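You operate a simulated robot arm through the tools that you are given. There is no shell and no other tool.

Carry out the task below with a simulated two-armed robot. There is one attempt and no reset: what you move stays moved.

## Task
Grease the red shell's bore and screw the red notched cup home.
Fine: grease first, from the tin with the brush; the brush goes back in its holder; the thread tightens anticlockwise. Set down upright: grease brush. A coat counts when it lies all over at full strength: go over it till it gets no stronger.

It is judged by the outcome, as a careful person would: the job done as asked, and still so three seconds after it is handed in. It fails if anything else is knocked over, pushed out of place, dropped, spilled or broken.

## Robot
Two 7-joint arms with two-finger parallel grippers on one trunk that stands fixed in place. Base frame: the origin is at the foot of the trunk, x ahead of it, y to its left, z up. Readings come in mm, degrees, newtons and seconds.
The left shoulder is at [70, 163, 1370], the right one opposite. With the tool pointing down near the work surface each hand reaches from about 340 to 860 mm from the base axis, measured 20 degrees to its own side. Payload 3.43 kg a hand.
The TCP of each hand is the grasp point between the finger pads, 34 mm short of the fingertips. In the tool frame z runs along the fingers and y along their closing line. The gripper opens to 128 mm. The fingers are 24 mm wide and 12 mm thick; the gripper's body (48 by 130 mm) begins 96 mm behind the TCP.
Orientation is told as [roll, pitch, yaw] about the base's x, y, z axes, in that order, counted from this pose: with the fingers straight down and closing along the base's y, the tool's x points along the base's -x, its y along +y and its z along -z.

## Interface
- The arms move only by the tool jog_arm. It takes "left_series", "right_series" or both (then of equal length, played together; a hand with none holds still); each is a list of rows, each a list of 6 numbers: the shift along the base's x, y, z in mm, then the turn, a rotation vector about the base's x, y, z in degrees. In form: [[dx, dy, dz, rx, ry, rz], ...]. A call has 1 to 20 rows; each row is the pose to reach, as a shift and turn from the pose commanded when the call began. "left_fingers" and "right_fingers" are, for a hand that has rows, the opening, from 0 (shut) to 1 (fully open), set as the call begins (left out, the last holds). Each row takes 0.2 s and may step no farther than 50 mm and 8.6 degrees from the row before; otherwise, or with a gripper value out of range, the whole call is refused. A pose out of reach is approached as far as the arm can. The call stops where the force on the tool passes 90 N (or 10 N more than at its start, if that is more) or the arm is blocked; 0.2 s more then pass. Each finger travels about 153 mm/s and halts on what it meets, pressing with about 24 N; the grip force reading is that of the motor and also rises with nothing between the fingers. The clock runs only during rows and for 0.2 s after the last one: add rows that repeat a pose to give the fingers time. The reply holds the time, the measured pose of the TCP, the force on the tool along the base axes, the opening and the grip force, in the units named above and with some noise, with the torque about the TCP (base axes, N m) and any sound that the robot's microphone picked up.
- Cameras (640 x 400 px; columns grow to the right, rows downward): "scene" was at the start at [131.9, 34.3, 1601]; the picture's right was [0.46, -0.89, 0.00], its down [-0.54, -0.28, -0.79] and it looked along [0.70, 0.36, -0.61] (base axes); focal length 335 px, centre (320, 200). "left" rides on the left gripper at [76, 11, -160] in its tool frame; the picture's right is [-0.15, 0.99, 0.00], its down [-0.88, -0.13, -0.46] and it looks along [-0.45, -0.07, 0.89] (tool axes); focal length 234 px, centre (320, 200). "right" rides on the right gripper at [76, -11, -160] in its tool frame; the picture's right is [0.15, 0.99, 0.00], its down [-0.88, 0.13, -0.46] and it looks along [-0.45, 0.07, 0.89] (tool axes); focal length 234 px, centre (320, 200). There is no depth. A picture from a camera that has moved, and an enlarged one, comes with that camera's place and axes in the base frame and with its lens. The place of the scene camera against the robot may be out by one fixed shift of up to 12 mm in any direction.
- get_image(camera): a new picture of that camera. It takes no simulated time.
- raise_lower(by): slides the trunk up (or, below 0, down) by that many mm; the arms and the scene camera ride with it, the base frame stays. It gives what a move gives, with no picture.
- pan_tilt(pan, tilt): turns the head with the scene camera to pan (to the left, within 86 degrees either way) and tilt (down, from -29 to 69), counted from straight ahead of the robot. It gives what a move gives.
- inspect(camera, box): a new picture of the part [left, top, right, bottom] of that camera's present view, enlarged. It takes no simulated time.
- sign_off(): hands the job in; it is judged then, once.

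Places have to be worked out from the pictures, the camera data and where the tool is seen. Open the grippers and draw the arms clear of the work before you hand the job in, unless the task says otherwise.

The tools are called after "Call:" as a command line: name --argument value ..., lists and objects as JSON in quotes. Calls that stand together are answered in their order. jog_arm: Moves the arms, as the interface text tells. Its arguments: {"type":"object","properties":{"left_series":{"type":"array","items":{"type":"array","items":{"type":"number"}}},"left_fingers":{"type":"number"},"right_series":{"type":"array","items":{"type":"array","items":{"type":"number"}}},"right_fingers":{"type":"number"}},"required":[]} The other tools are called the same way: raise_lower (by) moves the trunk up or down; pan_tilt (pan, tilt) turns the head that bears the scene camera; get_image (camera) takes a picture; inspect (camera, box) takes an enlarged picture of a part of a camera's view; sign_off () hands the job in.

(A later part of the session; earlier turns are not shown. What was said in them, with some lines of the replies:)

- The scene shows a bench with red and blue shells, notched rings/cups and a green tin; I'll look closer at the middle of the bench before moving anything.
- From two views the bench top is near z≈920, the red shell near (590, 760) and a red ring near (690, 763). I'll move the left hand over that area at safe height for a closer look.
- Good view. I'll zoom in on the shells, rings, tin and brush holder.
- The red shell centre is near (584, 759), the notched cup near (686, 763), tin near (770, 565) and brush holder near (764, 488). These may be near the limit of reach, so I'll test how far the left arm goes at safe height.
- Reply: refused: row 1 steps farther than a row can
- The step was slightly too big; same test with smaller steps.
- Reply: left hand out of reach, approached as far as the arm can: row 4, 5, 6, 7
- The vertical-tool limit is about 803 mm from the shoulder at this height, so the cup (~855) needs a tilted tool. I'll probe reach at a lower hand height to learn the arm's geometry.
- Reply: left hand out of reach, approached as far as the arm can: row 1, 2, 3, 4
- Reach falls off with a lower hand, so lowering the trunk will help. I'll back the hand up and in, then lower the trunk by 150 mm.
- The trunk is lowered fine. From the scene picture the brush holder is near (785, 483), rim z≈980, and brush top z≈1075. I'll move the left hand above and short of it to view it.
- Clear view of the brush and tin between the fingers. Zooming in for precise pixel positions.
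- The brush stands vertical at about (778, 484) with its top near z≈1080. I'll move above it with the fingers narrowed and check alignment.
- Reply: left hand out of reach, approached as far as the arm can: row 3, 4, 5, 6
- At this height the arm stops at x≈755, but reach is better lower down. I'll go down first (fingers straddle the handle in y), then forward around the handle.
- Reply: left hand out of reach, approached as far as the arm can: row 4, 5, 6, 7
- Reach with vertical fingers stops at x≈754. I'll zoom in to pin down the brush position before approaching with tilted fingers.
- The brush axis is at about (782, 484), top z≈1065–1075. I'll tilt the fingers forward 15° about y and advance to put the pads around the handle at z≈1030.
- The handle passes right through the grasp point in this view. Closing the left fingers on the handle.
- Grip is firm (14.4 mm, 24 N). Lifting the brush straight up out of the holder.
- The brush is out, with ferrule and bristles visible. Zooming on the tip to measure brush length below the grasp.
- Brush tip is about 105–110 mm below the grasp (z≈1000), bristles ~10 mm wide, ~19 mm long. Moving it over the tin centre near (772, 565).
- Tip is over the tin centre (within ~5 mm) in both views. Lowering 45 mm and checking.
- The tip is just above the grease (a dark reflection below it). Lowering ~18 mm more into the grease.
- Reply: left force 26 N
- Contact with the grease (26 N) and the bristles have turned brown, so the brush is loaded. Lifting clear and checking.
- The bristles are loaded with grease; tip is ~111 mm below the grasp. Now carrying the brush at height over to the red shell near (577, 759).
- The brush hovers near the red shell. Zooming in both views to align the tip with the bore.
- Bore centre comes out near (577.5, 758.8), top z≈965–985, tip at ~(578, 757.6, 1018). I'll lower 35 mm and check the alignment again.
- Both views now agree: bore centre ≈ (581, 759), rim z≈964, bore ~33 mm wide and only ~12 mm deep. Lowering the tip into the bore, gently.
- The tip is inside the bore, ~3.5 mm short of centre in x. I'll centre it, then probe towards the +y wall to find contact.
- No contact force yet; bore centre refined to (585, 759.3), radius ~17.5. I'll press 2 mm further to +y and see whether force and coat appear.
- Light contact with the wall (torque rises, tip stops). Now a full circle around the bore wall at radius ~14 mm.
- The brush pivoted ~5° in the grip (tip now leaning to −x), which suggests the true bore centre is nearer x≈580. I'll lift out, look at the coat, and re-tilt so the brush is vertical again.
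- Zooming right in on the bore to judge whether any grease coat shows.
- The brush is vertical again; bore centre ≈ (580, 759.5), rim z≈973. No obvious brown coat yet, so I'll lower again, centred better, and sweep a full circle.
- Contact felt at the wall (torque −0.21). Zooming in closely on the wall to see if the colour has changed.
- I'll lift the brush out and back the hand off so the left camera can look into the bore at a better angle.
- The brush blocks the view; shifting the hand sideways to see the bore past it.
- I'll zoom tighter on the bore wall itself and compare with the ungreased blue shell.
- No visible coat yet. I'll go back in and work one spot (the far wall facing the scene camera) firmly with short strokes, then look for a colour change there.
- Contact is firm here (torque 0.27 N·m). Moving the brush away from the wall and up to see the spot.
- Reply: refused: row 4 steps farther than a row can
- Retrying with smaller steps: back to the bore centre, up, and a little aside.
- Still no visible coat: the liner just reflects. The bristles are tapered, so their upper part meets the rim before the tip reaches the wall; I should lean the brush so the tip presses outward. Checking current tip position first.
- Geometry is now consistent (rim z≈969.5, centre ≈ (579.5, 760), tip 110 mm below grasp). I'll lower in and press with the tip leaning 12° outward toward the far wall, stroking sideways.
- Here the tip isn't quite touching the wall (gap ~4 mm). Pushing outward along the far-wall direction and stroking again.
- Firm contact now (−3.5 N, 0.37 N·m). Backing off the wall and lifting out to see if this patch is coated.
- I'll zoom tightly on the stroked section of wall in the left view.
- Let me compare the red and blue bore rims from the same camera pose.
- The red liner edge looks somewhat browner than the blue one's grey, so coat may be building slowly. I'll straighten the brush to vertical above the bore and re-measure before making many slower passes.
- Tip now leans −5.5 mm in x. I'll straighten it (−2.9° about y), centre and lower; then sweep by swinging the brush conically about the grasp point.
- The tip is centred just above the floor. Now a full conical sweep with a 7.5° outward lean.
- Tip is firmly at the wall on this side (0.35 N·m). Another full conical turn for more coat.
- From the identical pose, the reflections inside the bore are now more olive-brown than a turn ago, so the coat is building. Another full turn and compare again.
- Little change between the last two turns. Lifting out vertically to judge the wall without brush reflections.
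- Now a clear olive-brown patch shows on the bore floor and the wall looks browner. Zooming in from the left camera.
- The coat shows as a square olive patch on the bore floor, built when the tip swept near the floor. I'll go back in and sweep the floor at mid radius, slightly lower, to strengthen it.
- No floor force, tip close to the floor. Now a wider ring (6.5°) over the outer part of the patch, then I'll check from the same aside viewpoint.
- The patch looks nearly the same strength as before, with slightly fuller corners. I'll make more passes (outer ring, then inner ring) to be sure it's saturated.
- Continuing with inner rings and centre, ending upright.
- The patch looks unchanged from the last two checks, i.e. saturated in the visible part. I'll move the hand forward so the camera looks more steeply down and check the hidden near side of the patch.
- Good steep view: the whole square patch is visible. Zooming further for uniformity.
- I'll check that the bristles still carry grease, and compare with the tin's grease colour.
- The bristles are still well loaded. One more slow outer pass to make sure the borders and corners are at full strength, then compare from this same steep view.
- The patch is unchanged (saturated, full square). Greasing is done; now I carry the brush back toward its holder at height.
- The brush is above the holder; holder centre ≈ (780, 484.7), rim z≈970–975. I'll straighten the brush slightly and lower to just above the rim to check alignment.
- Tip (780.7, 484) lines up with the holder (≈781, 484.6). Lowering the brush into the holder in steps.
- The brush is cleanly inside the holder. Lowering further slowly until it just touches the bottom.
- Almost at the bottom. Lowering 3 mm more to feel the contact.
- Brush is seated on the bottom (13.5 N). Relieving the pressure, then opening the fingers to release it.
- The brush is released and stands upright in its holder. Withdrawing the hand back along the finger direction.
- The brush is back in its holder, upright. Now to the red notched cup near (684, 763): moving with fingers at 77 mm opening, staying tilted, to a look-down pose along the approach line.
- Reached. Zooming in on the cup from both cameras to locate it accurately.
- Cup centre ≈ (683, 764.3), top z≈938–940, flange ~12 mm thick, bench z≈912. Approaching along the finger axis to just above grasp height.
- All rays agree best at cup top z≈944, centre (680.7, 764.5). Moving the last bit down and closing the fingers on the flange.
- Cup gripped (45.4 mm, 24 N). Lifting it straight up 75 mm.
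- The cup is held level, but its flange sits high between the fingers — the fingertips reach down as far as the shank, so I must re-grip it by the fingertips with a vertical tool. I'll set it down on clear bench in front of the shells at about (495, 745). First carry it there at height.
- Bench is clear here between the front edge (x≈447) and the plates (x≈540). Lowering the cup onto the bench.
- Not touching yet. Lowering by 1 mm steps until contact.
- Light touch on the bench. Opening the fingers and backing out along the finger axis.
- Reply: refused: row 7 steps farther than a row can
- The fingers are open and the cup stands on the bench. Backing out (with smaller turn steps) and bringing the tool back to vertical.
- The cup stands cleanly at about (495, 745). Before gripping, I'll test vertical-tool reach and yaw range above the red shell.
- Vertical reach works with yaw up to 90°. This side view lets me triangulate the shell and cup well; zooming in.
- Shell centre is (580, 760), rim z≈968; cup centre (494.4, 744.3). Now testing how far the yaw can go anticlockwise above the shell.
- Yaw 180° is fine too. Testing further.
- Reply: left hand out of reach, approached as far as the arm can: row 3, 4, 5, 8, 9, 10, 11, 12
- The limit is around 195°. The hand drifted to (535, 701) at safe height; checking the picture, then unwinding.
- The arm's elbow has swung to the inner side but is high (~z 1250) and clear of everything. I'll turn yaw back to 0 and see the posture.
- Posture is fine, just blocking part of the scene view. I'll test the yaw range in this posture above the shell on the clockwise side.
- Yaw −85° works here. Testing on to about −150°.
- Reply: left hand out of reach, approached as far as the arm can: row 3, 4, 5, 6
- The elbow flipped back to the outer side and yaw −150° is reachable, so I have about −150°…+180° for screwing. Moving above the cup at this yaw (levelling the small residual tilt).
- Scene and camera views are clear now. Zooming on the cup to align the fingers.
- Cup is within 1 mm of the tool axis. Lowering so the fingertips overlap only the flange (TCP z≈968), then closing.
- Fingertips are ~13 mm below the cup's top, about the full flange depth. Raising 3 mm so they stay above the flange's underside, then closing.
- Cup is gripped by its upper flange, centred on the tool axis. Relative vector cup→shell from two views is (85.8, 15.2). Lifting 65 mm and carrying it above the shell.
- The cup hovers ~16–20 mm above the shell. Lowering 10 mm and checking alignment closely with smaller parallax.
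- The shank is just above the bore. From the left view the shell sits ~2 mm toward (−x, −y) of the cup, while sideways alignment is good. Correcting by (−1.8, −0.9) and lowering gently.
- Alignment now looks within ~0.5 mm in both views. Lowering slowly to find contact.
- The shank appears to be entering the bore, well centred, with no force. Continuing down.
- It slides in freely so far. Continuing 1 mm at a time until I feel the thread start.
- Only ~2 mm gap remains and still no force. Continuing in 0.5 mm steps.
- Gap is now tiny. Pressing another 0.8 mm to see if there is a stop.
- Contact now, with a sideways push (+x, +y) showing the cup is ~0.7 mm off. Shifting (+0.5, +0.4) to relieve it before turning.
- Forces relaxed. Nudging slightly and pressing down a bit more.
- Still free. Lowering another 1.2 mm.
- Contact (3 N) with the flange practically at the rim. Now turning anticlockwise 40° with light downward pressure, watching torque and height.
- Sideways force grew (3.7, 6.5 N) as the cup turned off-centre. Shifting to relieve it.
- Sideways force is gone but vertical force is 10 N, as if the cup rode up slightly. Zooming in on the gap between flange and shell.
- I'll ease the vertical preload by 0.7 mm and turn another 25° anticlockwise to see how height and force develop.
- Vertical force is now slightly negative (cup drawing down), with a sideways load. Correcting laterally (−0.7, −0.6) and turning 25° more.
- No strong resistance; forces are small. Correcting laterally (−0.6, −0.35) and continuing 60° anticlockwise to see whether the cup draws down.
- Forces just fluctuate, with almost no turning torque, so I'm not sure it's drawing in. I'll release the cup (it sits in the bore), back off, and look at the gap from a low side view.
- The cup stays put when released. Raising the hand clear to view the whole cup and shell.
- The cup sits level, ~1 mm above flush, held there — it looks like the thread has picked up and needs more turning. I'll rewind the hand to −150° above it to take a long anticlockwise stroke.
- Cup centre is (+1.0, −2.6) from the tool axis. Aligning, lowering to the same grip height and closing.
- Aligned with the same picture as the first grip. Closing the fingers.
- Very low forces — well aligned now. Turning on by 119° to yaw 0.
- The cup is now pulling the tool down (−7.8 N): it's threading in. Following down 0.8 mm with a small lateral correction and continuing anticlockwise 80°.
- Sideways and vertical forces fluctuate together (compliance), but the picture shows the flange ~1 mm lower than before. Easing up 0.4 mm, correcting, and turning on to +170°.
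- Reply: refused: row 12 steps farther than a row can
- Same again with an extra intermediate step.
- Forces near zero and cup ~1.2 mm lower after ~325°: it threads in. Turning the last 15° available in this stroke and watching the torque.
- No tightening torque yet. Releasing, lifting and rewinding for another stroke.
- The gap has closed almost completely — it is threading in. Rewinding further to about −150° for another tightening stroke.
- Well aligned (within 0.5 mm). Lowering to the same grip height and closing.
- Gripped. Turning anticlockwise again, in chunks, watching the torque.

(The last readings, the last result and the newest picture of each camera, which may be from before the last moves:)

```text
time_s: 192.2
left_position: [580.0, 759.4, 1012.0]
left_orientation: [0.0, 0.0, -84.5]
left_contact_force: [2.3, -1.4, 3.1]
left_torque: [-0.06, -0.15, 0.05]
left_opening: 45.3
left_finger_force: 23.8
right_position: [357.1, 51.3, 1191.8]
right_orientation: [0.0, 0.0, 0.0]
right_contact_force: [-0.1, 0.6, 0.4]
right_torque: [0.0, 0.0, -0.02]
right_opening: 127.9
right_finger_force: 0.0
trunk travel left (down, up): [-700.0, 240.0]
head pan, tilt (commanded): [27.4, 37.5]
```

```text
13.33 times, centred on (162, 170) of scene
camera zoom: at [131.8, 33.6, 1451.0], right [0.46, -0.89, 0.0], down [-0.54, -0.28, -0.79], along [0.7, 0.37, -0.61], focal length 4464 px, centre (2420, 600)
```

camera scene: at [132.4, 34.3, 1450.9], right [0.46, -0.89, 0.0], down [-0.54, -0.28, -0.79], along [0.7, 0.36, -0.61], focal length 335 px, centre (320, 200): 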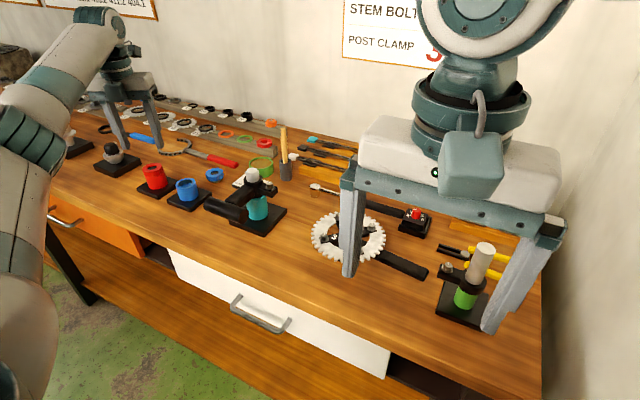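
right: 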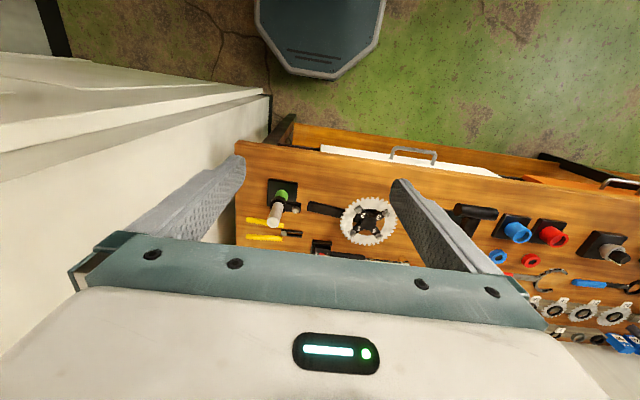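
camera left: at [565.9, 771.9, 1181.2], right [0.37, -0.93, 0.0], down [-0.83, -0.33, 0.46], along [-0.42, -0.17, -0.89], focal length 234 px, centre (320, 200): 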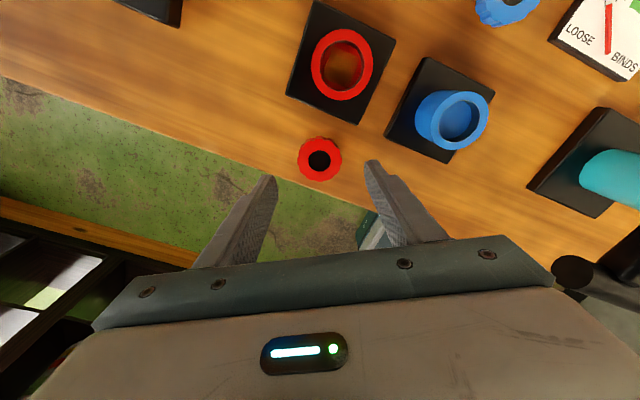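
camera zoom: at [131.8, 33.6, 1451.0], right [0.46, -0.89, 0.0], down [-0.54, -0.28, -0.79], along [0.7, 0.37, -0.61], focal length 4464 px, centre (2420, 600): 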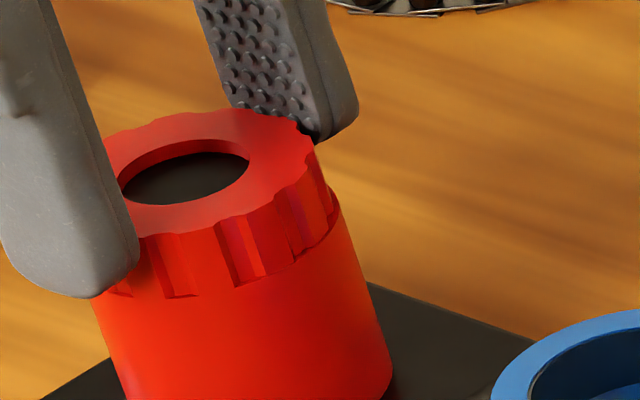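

The flange looks flush. Continuing another 80° without lowering, watching for the tightening torque.

Call:
jog_arm --left_series '[[0, 0, 0, 0, 0, 8], [0, 0, 0, 0, 0, 16], [0, 0, 0, 0, 0, 24], [0, 0, 0, 0, 0, 32], [0, 0, 0, 0, 0, 40], [0, 0, 0, 0, 0, 48], [0, 0, 0, 0, 0, 56], [0, 0, 0, 0, 0, 64], [0, 0, 0, 0, 0, 72], [0, 0, 0, 0, 0, 80], [0, 0, 0, 0, 0, 80]]'

Call:
inspect --camera "scene" --box '[145, 155, 180, 185]'

Call:
inspect --camera "left" --box '[260, 120, 380, 210]'

```text
time_s: 194.6
left_position: [579.7, 758.0, 1010.9]
left_orientation: [-0.1, 0.0, -4.6]
left_contact_force: [0.1, 1.2, 0.1]
left_torque: [0.11, -0.01, 0.13]
left_opening: 45.7
left_finger_force: 23.9
right_position: [357.1, 52.0, 1190.5]
right_orientation: [0.0, 0.0, 0.0]
right_contact_force: [-0.1, 0.7, 0.3]
right_torque: [0.02, 0.03, 0.03]
right_opening: 128.1
right_finger_force: 0.1
trunk travel left (down, up): [-700.0, 240.0]
head pan, tilt (commanded): [27.4, 37.5]
```

```text
13.33 times, centred on (162, 170) of scene
camera zoom: at [132.0, 34.5, 1451.0], right [0.46, -0.89, 0.0], down [-0.54, -0.28, -0.79], along [0.7, 0.36, -0.61], focal length 4464 px, centre (2420, 600)
```

zoom: 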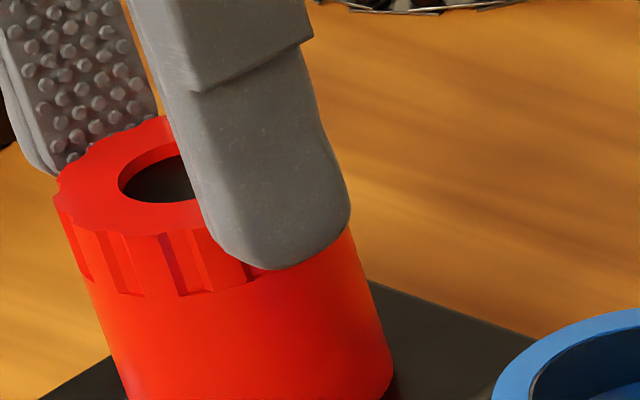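

```text
4.44 times, centred on (320, 165) of left
camera zoom: at [504.8, 776.6, 1171.3], right [0.22, 0.97, 0.0], down [0.87, -0.2, 0.46], along [0.44, -0.1, -0.89], focal length 1041 px, centre (320, 356)
```

zoom: 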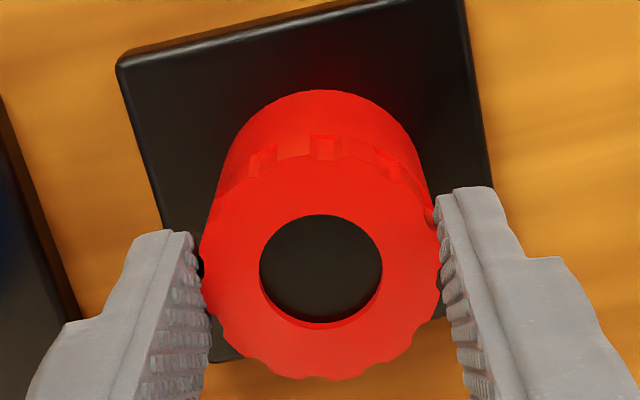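

Torque is starting to rise (0.13 N·m). Continuing 50° further.

Call:
jog_arm --left_series '[[0, 0, -0.03, 0, 0, 8], [0, 0, -0.06, 0, 0, 16], [0, 0, -0.09, 0, 0, 24], [0, 0, -0.12, 0, 0, 32], [0, 0, -0.15, 0, 0, 40], [0, 0, -0.18, 0, 0, 48], [0, 0, -0.18, 0, 0, 48]]'

Call:
inspect --camera "left" --box '[260, 120, 380, 210]'

```text
time_s: 196.2
left_position: [579.4, 758.0, 1010.8]
left_orientation: [0.0, 0.1, 43.5]
left_contact_force: [-0.5, 3.1, 0.1]
left_torque: [0.04, 0.02, 0.13]
left_opening: 45.6
left_finger_force: 24.5
right_position: [357.2, 52.4, 1191.0]
right_orientation: [0.0, 0.0, -0.2]
right_contact_force: [-0.4, 0.1, 0.3]
right_torque: [0.04, -0.02, 0.0]
right_opening: 127.9
right_finger_force: 0.1
trunk travel left (down, up): [-700.0, 240.0]
head pan, tilt (commanded): [27.4, 37.5]
```

```text
4.44 times, centred on (320, 165) of left
camera zoom: at [516.7, 715.0, 1171.3], right [-0.57, 0.82, 0.0], down [0.73, 0.51, 0.46], along [0.37, 0.26, -0.89], focal length 1041 px, centre (320, 356)
```

zoom: 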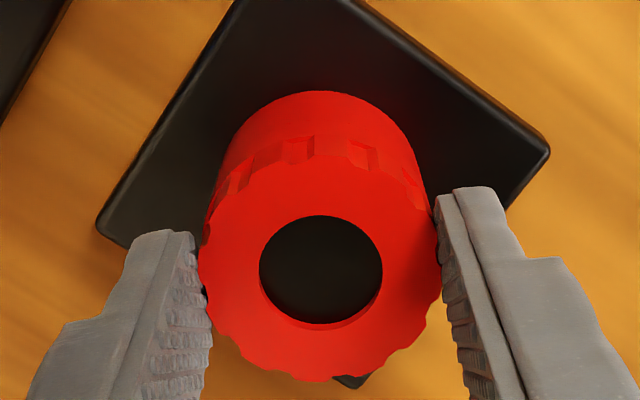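

Comparing notch positions relative to the fingers, the cup may no longer follow the hand (slipping at ~0.13 N·m — i.e. tight). I'll check by imaging the notches from the scene camera before and after another 20°.

Call:
inspect --camera "scene" --box '[150, 160, 175, 180]'

Call:
jog_arm --left_series '[[0, 0, 0, 0, 0, 5], [0, 0, 0, 0, 0, 10], [0, 0, 0, 0, 0, 15], [0, 0, 0, 0, 0, 15]]'

Call:
inspect --camera "scene" --box '[150, 160, 175, 180]'

Call:
inspect --camera "left" --box '[260, 120, 380, 210]'

```text
16.00 times, centred on (162, 170) of scene
camera zoom: at [131.9, 34.6, 1451.0], right [0.46, -0.89, 0.0], down [-0.54, -0.28, -0.79], along [0.7, 0.36, -0.61], focal length 5357 px, centre (2840, 680)
```

zoom: 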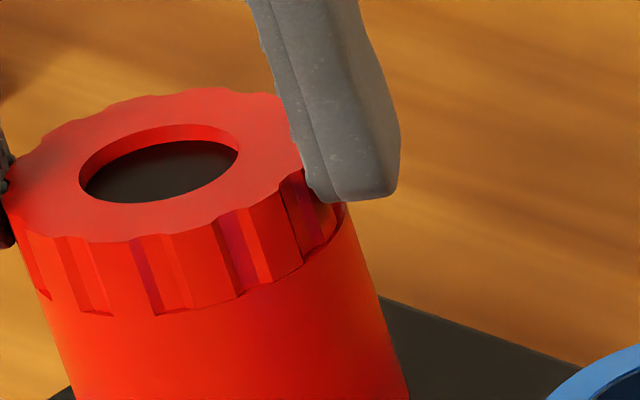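

```text
time_s: 197.2
left_position: [578.1, 758.8, 1010.4]
left_orientation: [0.0, 0.0, 58.4]
left_contact_force: [-1.4, 1.8, 0.7]
left_torque: [0.06, 0.08, 0.09]
left_opening: 45.6
left_finger_force: 24.2
right_position: [356.2, 52.2, 1192.1]
right_orientation: [0.1, 0.1, -0.1]
right_contact_force: [-0.3, 1.6, 0.5]
right_torque: [-0.01, 0.0, -0.01]
right_opening: 128.0
right_finger_force: 0.1
trunk travel left (down, up): [-700.0, 240.0]
head pan, tilt (commanded): [27.4, 37.5]
```

```text
16.00 times, centred on (162, 170) of scene
camera zoom: at [131.7, 34.5, 1451.0], right [0.46, -0.89, 0.0], down [-0.54, -0.28, -0.79], along [0.7, 0.36, -0.61], focal length 5357 px, centre (2840, 680)
```

zoom: 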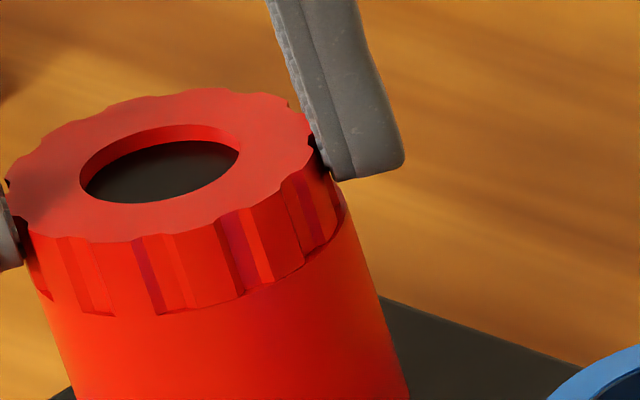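

```text
4.44 times, centred on (320, 165) of left
camera zoom: at [530.2, 700.1, 1171.3], right [-0.77, 0.64, 0.0], down [0.57, 0.68, 0.46], along [0.29, 0.35, -0.89], focal length 1041 px, centre (320, 356)
```

zoom: 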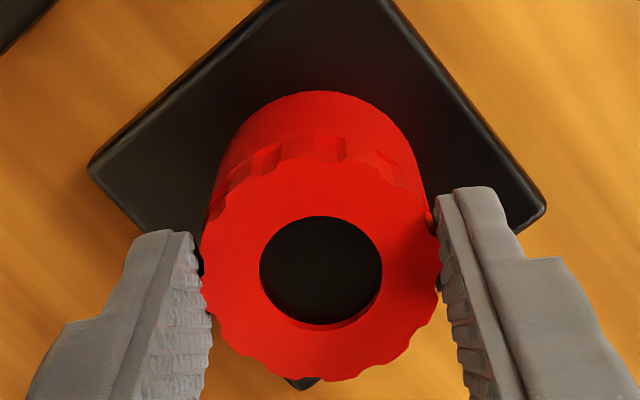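

The notches did not move in the scene view while the hand turned 15°: the cup has reached a firm stop with the flange flush, and the fingers slip. I'll re-grip freshly and apply one more tightening turn to confirm it is fully home.

Call:
jog_arm --left_series '[[0, 0, 0, 0, 0, 0], [0, 0, 0, 0, 0, 0], [0, 0, 0, 0, 0, 0]]' --left_fingers 0.5

Call:
inspect --camera "left" --box '[260, 120, 380, 210]'

Call:
inspect --camera "scene" --box '[150, 160, 175, 180]'

```text
time_s: 197.9
left_position: [579.4, 758.9, 1010.8]
left_orientation: [-0.1, 0.0, 58.4]
left_contact_force: [-0.7, -0.1, -0.9]
left_torque: [0.03, 0.0, 0.0]
left_opening: 63.9
left_finger_force: 0.1
right_position: [356.2, 52.6, 1190.7]
right_orientation: [0.0, 0.1, -0.1]
right_contact_force: [-0.1, 0.3, -0.3]
right_torque: [0.02, 0.02, -0.01]
right_opening: 128.0
right_finger_force: 0.0
trunk travel left (down, up): [-700.0, 240.0]
head pan, tilt (commanded): [27.4, 37.5]
```

```text
4.44 times, centred on (320, 165) of left
camera zoom: at [530.5, 699.7, 1171.3], right [-0.77, 0.64, 0.0], down [0.57, 0.68, 0.46], along [0.29, 0.35, -0.89], focal length 1041 px, centre (320, 356)
```

zoom: 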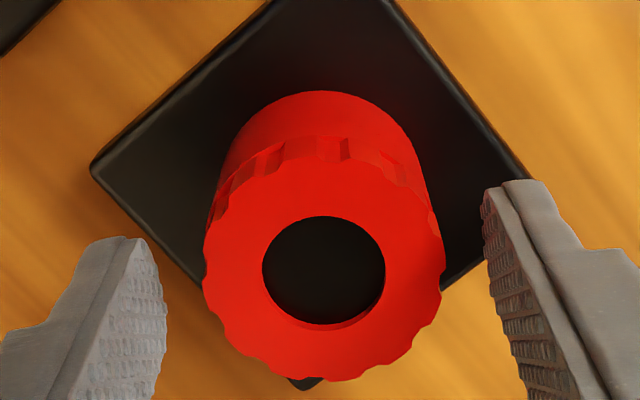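

```text
16.00 times, centred on (162, 170) of scene
camera zoom: at [132.0, 34.2, 1451.0], right [0.46, -0.89, 0.0], down [-0.54, -0.28, -0.79], along [0.7, 0.36, -0.61], focal length 5357 px, centre (2840, 680)
```

zoom: 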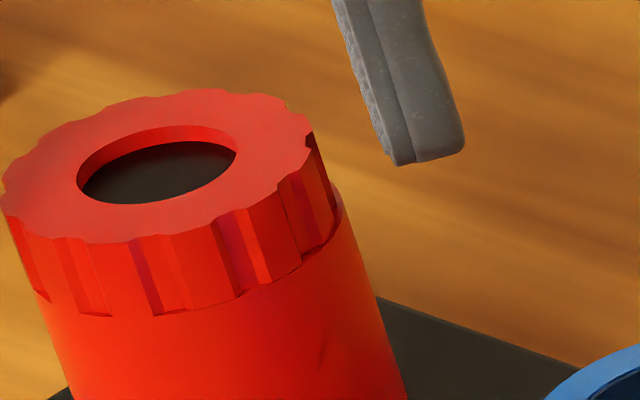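

Flange looks flush all round. Gripping again and applying small increments to read the tightening torque.

Call:
jog_arm --left_series '[[-0.3, 0.3, 0, 0, 0, 0], [-0.3, 0.3, 0, 0, 0, 0], [-0.3, 0.3, 0, 0, 0, 0], [-0.3, 0.3, 0, 0, 0, 0]]' --left_fingers 0.2

Call:
jog_arm --left_series '[[0, 0, 0, 0, 0, 4], [0, 0, 0, 0, 0, 8]]'

Call:
jog_arm --left_series '[[0, 0, 0, 0, 0, 4], [0, 0, 0, 0, 0, 8]]'

Call:
jog_arm --left_series '[[0, 0, 0, 0, 0, 4], [0, 0, 0, 0, 0, 8]]'

Call:
inspect --camera "scene" --box '[150, 160, 175, 180]'

```text
time_s: 198.9
left_position: [578.3, 758.5, 1011.1]
left_orientation: [0.0, 0.0, 58.3]
left_contact_force: [0.0, -0.6, 0.5]
left_torque: [-0.07, 0.01, 0.04]
left_opening: 45.7
left_finger_force: 24.0
right_position: [356.7, 51.8, 1191.4]
right_orientation: [0.0, 0.0, 0.0]
right_contact_force: [0.4, -0.4, -0.8]
right_torque: [-0.02, -0.05, 0.01]
right_opening: 127.9
right_finger_force: 0.1
trunk travel left (down, up): [-700.0, 240.0]
head pan, tilt (commanded): [27.4, 37.5]
```

```text
time_s: 199.6
left_position: [579.3, 758.1, 1010.7]
left_orientation: [-0.1, 0.0, 66.5]
left_contact_force: [0.6, -1.5, -0.3]
left_torque: [-0.06, -0.01, -0.36]
left_opening: 45.5
left_finger_force: 24.3
right_position: [357.5, 51.4, 1191.8]
right_orientation: [0.0, 0.1, -0.1]
right_contact_force: [0.3, 0.9, -0.3]
right_torque: [0.02, -0.03, 0.02]
right_opening: 128.1
right_finger_force: 0.1
trunk travel left (down, up): [-700.0, 240.0]
head pan, tilt (commanded): [27.4, 37.5]
```

```text
time_s: 200.2
left_position: [579.6, 759.2, 1011.2]
left_orientation: [0.0, 0.0, 74.4]
left_contact_force: [1.9, -1.1, -0.7]
left_torque: [-0.07, -0.01, -0.15]
left_opening: 45.5
left_finger_force: 24.0
right_position: [358.3, 51.1, 1191.2]
right_orientation: [0.0, 0.0, -0.1]
right_contact_force: [0.6, -0.1, -0.4]
right_torque: [0.01, -0.01, 0.01]
right_opening: 127.8
right_finger_force: 0.1
trunk travel left (down, up): [-700.0, 240.0]
head pan, tilt (commanded): [27.4, 37.5]
```

```text
time_s: 200.8
left_position: [578.8, 759.0, 1010.9]
left_orientation: [0.0, 0.0, 82.4]
left_contact_force: [2.2, -1.4, 0.2]
left_torque: [-0.07, -0.02, -0.36]
left_opening: 45.6
left_finger_force: 24.0
right_position: [357.5, 51.7, 1190.4]
right_orientation: [0.0, 0.0, -0.1]
right_contact_force: [0.2, 0.5, 0.1]
right_torque: [-0.01, 0.0, 0.01]
right_opening: 127.9
right_finger_force: 0.2
trunk travel left (down, up): [-700.0, 240.0]
head pan, tilt (commanded): [27.4, 37.5]
```

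```text
16.00 times, centred on (162, 170) of scene
camera zoom: at [132.2, 34.0, 1451.0], right [0.46, -0.89, 0.0], down [-0.54, -0.28, -0.79], along [0.7, 0.37, -0.61], focal length 5357 px, centre (2840, 680)
```

zoom: 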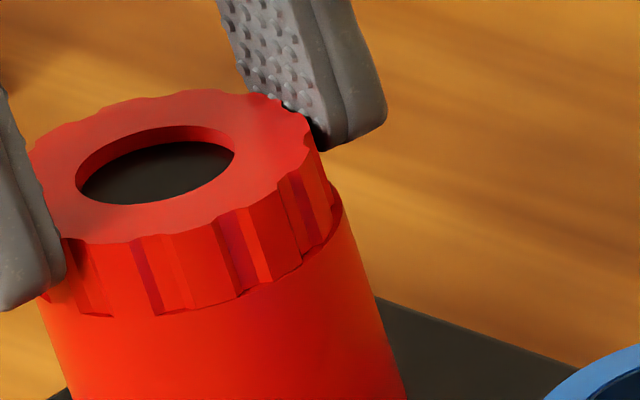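

Torque −0.36 N·m with the notches stationary: the cup is tight against its seat. Releasing and backing off to verify flushness from other angles.

Call:
jog_arm --left_series '[[0, 0, 0, 0, 0, -3], [0, 0, 0, 0, 0, -3], [0, 0, 0, 0, 0, -3], [0, 0, 0, 0, 0, -3]]' --left_fingers 0.55

Call:
jog_arm --left_series '[[0, 0, 15, 0, 0, 0], [0, 0, 40, 0, 0, 0], [0, 0, 75, 0, 0, 0], [0, -25, 85, 0, 0, 0], [0, -60, 85, 0, 0, 0], [0, -60, 85, 0, 0, 0]]'

Call:
inspect --camera "scene" --box '[150, 162, 175, 182]'

Call:
get_image --camera "left"

```text
time_s: 201.8
left_position: [579.1, 761.0, 1011.2]
left_orientation: [0.0, -0.1, 79.3]
left_contact_force: [0.3, 0.2, 0.3]
left_torque: [-0.02, 0.0, -0.03]
left_opening: 70.3
left_finger_force: 0.1
right_position: [357.3, 51.8, 1191.5]
right_orientation: [0.0, 0.0, -0.1]
right_contact_force: [-0.5, -0.2, 0.5]
right_torque: [0.0, 0.01, -0.02]
right_opening: 127.9
right_finger_force: 0.0
trunk travel left (down, up): [-700.0, 240.0]
head pan, tilt (commanded): [27.4, 37.5]
```

```text
time_s: 203.2
left_position: [579.6, 698.3, 1096.0]
left_orientation: [-0.1, 0.0, 79.4]
left_contact_force: [0.3, 0.0, 0.6]
left_torque: [0.02, -0.02, 0.01]
left_opening: 70.4
left_finger_force: 0.0
right_position: [356.7, 51.2, 1191.3]
right_orientation: [0.0, 0.0, -0.1]
right_contact_force: [0.9, -0.7, -0.4]
right_torque: [-0.02, -0.01, -0.02]
right_opening: 128.0
right_finger_force: 0.0
trunk travel left (down, up): [-700.0, 240.0]
head pan, tilt (commanded): [27.4, 37.5]
```

```text
16.00 times, centred on (162, 172) of scene
camera zoom: at [132.1, 34.4, 1451.0], right [0.46, -0.89, 0.0], down [-0.54, -0.28, -0.79], along [0.7, 0.36, -0.61], focal length 5357 px, centre (2840, 648)
```

zoom: 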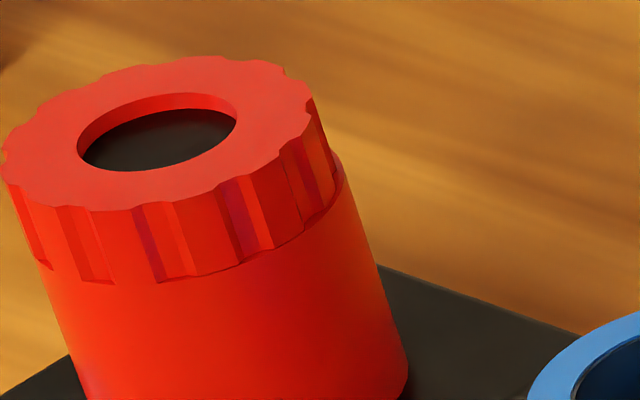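

```text
taken
camera left: at [555.1, 626.4, 1255.4], right [-0.95, 0.33, 0.0], down [0.29, 0.84, 0.46], along [0.15, 0.43, -0.89], focal length 234 px, centre (320, 200)
```

left: 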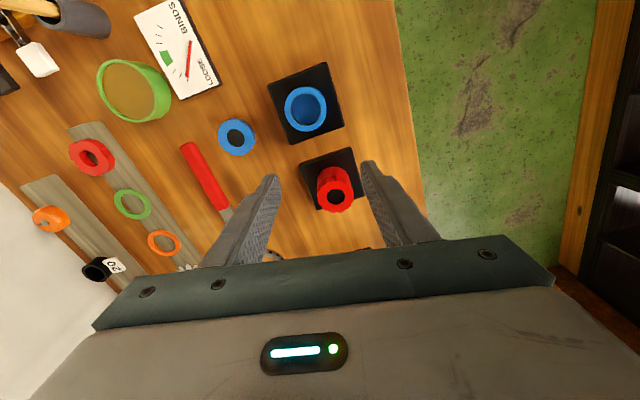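

The flange is flush with the rim in the scene view. Checking from the left camera's side as well, plus the brush holder and surroundings.

Call:
inspect --camera "left" --box '[305, 150, 365, 215]'

Call:
inspect --camera "scene" --box '[220, 110, 320, 190]'

Call:
get_image --camera "scene"

```text
6.15 times, centred on (335, 182) of left
camera zoom: at [555.1, 626.4, 1255.4], right [-0.95, 0.33, 0.0], down [0.29, 0.84, 0.46], along [0.15, 0.43, -0.89], focal length 1441 px, centre (228, 308)
```

zoom: 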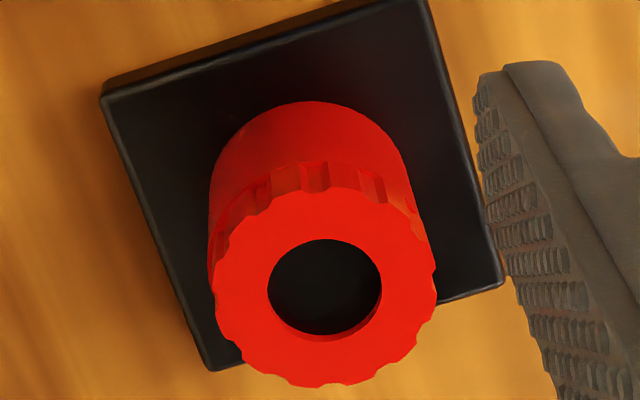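

```text
5.00 times, centred on (270, 150) of scene
camera zoom: at [132.1, 34.4, 1451.0], right [0.46, -0.89, 0.0], down [-0.54, -0.28, -0.79], along [0.7, 0.36, -0.61], focal length 1674 px, centre (570, 450)
```

zoom: 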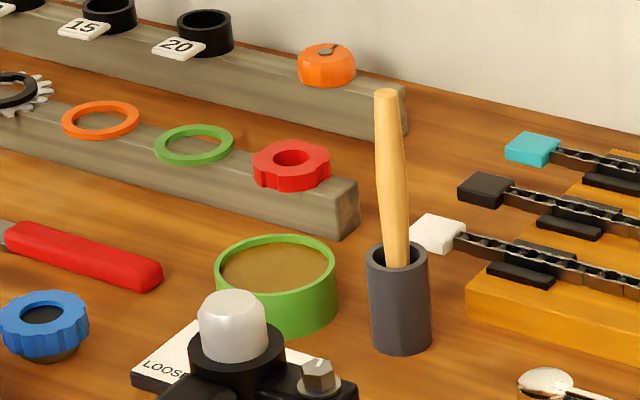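

```text
taken
camera scene: at [132.1, 34.4, 1451.0], right [0.46, -0.89, 0.0], down [-0.54, -0.28, -0.79], along [0.7, 0.36, -0.61], focal length 335 px, centre (320, 200)
```

scene: 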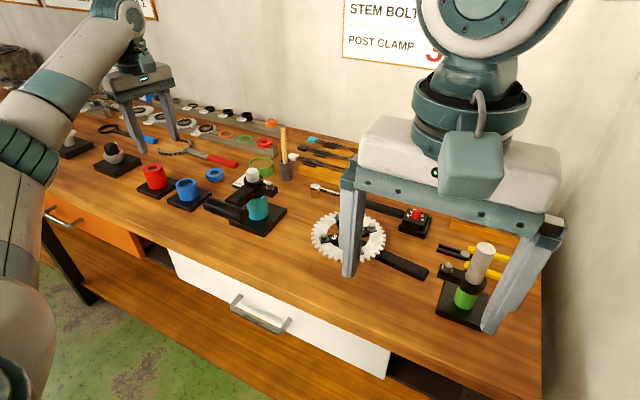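

Everything looks right: cup flush and tight, brush upright in its holder, nothing else disturbed. Raising and withdrawing the left hand, gripper open.

Call:
jog_arm --left_series '[[0, 0, 40, 0, 0, 0], [0, 0, 80, 0, 0, -8], [-15, -10, 110, 0, 0, -16], [-45, -35, 115, 0, 0, -24], [-75, -65, 115, 0, 0, -32], [-105, -95, 115, 0, 0, -40], [-135, -120, 115, 0, 0, -48], [-165, -145, 115, 0, 0, -56], [-190, -165, 115, 0, 0, -64], [-200, -170, 115, 0, 0, -72], [-200, -170, 115, 0, 0, -79], [-200, -170, 115, 0, 0, -79]]' --left_fingers 1.0

Call:
raise_lower --by 120

Call:
get_image --camera "scene"

Call:
inspect --camera "scene" --box '[140, 180, 220, 240]'

Call:
get_image --camera "left"

```text
time_s: 205.8
left_position: [378.7, 528.8, 1210.2]
left_orientation: [0.0, 0.0, 0.3]
left_contact_force: [-0.8, 0.0, 0.4]
left_torque: [0.03, 0.01, 0.0]
left_opening: 128.0
left_finger_force: 0.1
right_position: [357.2, 50.8, 1191.6]
right_orientation: [0.1, -0.1, -0.1]
right_contact_force: [0.0, -0.8, -0.1]
right_torque: [-0.01, 0.0, -0.03]
right_opening: 128.0
right_finger_force: 0.0
trunk travel left (down, up): [-700.0, 240.0]
head pan, tilt (commanded): [27.4, 37.5]
```

```text
time_s: 207.2
left_position: [378.9, 529.7, 1330.7]
left_orientation: [-0.1, 0.1, 0.4]
left_contact_force: [0.2, -0.5, -0.6]
left_torque: [0.0, 0.01, 0.0]
left_opening: 128.0
left_finger_force: 0.1
right_position: [357.6, 52.4, 1310.4]
right_orientation: [0.0, -0.1, -0.1]
right_contact_force: [-0.2, -0.6, 0.0]
right_torque: [-0.02, 0.0, -0.01]
right_opening: 127.7
right_finger_force: 0.0
trunk travel left (down, up): [-820.0, 120.0]
head pan, tilt (commanded): [27.4, 37.5]
```

```text
taken
camera scene: at [132.0, 34.4, 1570.9], right [0.46, -0.89, 0.0], down [-0.54, -0.28, -0.79], along [0.7, 0.36, -0.61], focal length 335 px, centre (320, 200)
```

scene: 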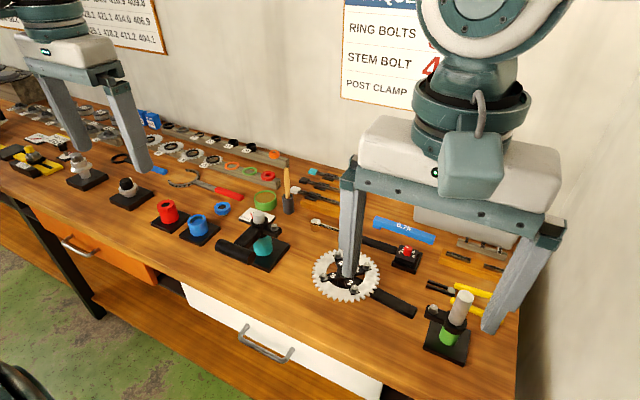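

```text
6.67 times, centred on (180, 210) of scene
camera zoom: at [132.0, 34.4, 1570.9], right [0.46, -0.89, 0.0], down [-0.54, -0.28, -0.79], along [0.7, 0.36, -0.61], focal length 2232 px, centre (1253, 133)
```

zoom: 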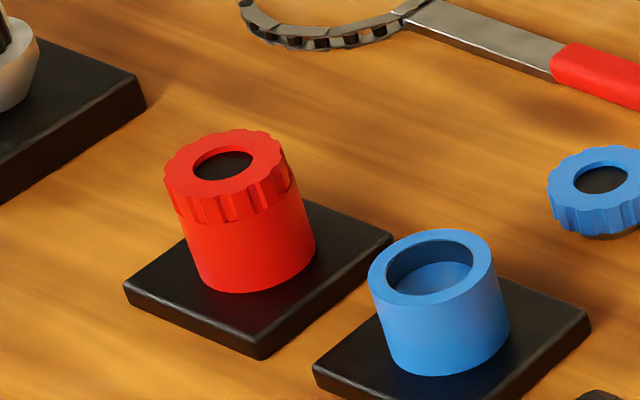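

```text
taken
camera left: at [303.8, 540.0, 1490.8], right [0.14, 0.99, 0.0], down [0.88, -0.12, 0.46], along [0.45, -0.06, -0.89], focal length 234 px, centre (320, 200)
```

left: 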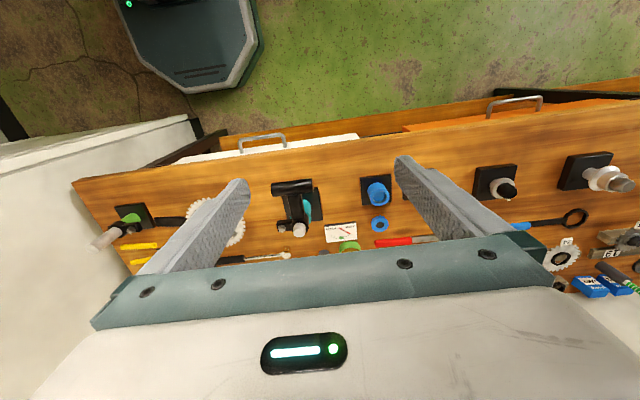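

The red cup sits flush and tight on the greased shell, the brush stands upright in its holder, both grippers are open and clear, and nothing else has moved. Handing in.

Call:
sign_off

```text
The job is handed in.
```

The red shell's bore is greased and the red notched cup is screwed in flush with the rim. I have handed the job in.

- **Grease:** The brush was loaded from the tin. The grease shows as a square patch on the bore floor, and I went over it until it got no stronger. I could not see a separate coat on the bore wall, which is reflective, though I also swept the brush around it.
- **Cup:** It was turned anticlockwise until it stopped with the flange flush on the rim. A further turn met about 0.36 N·m while the notches stayed still, so I judged it tight. The fingers slip beyond that, so I could not apply more torque.
- **Brush:** It is back in its holder, standing upright.

While moving the cup I set it down once on clear bench in front of the shells to re-grip it. In the last pictures I saw nothing knocked over or out of place. Both grippers are open and the arms are drawn back.
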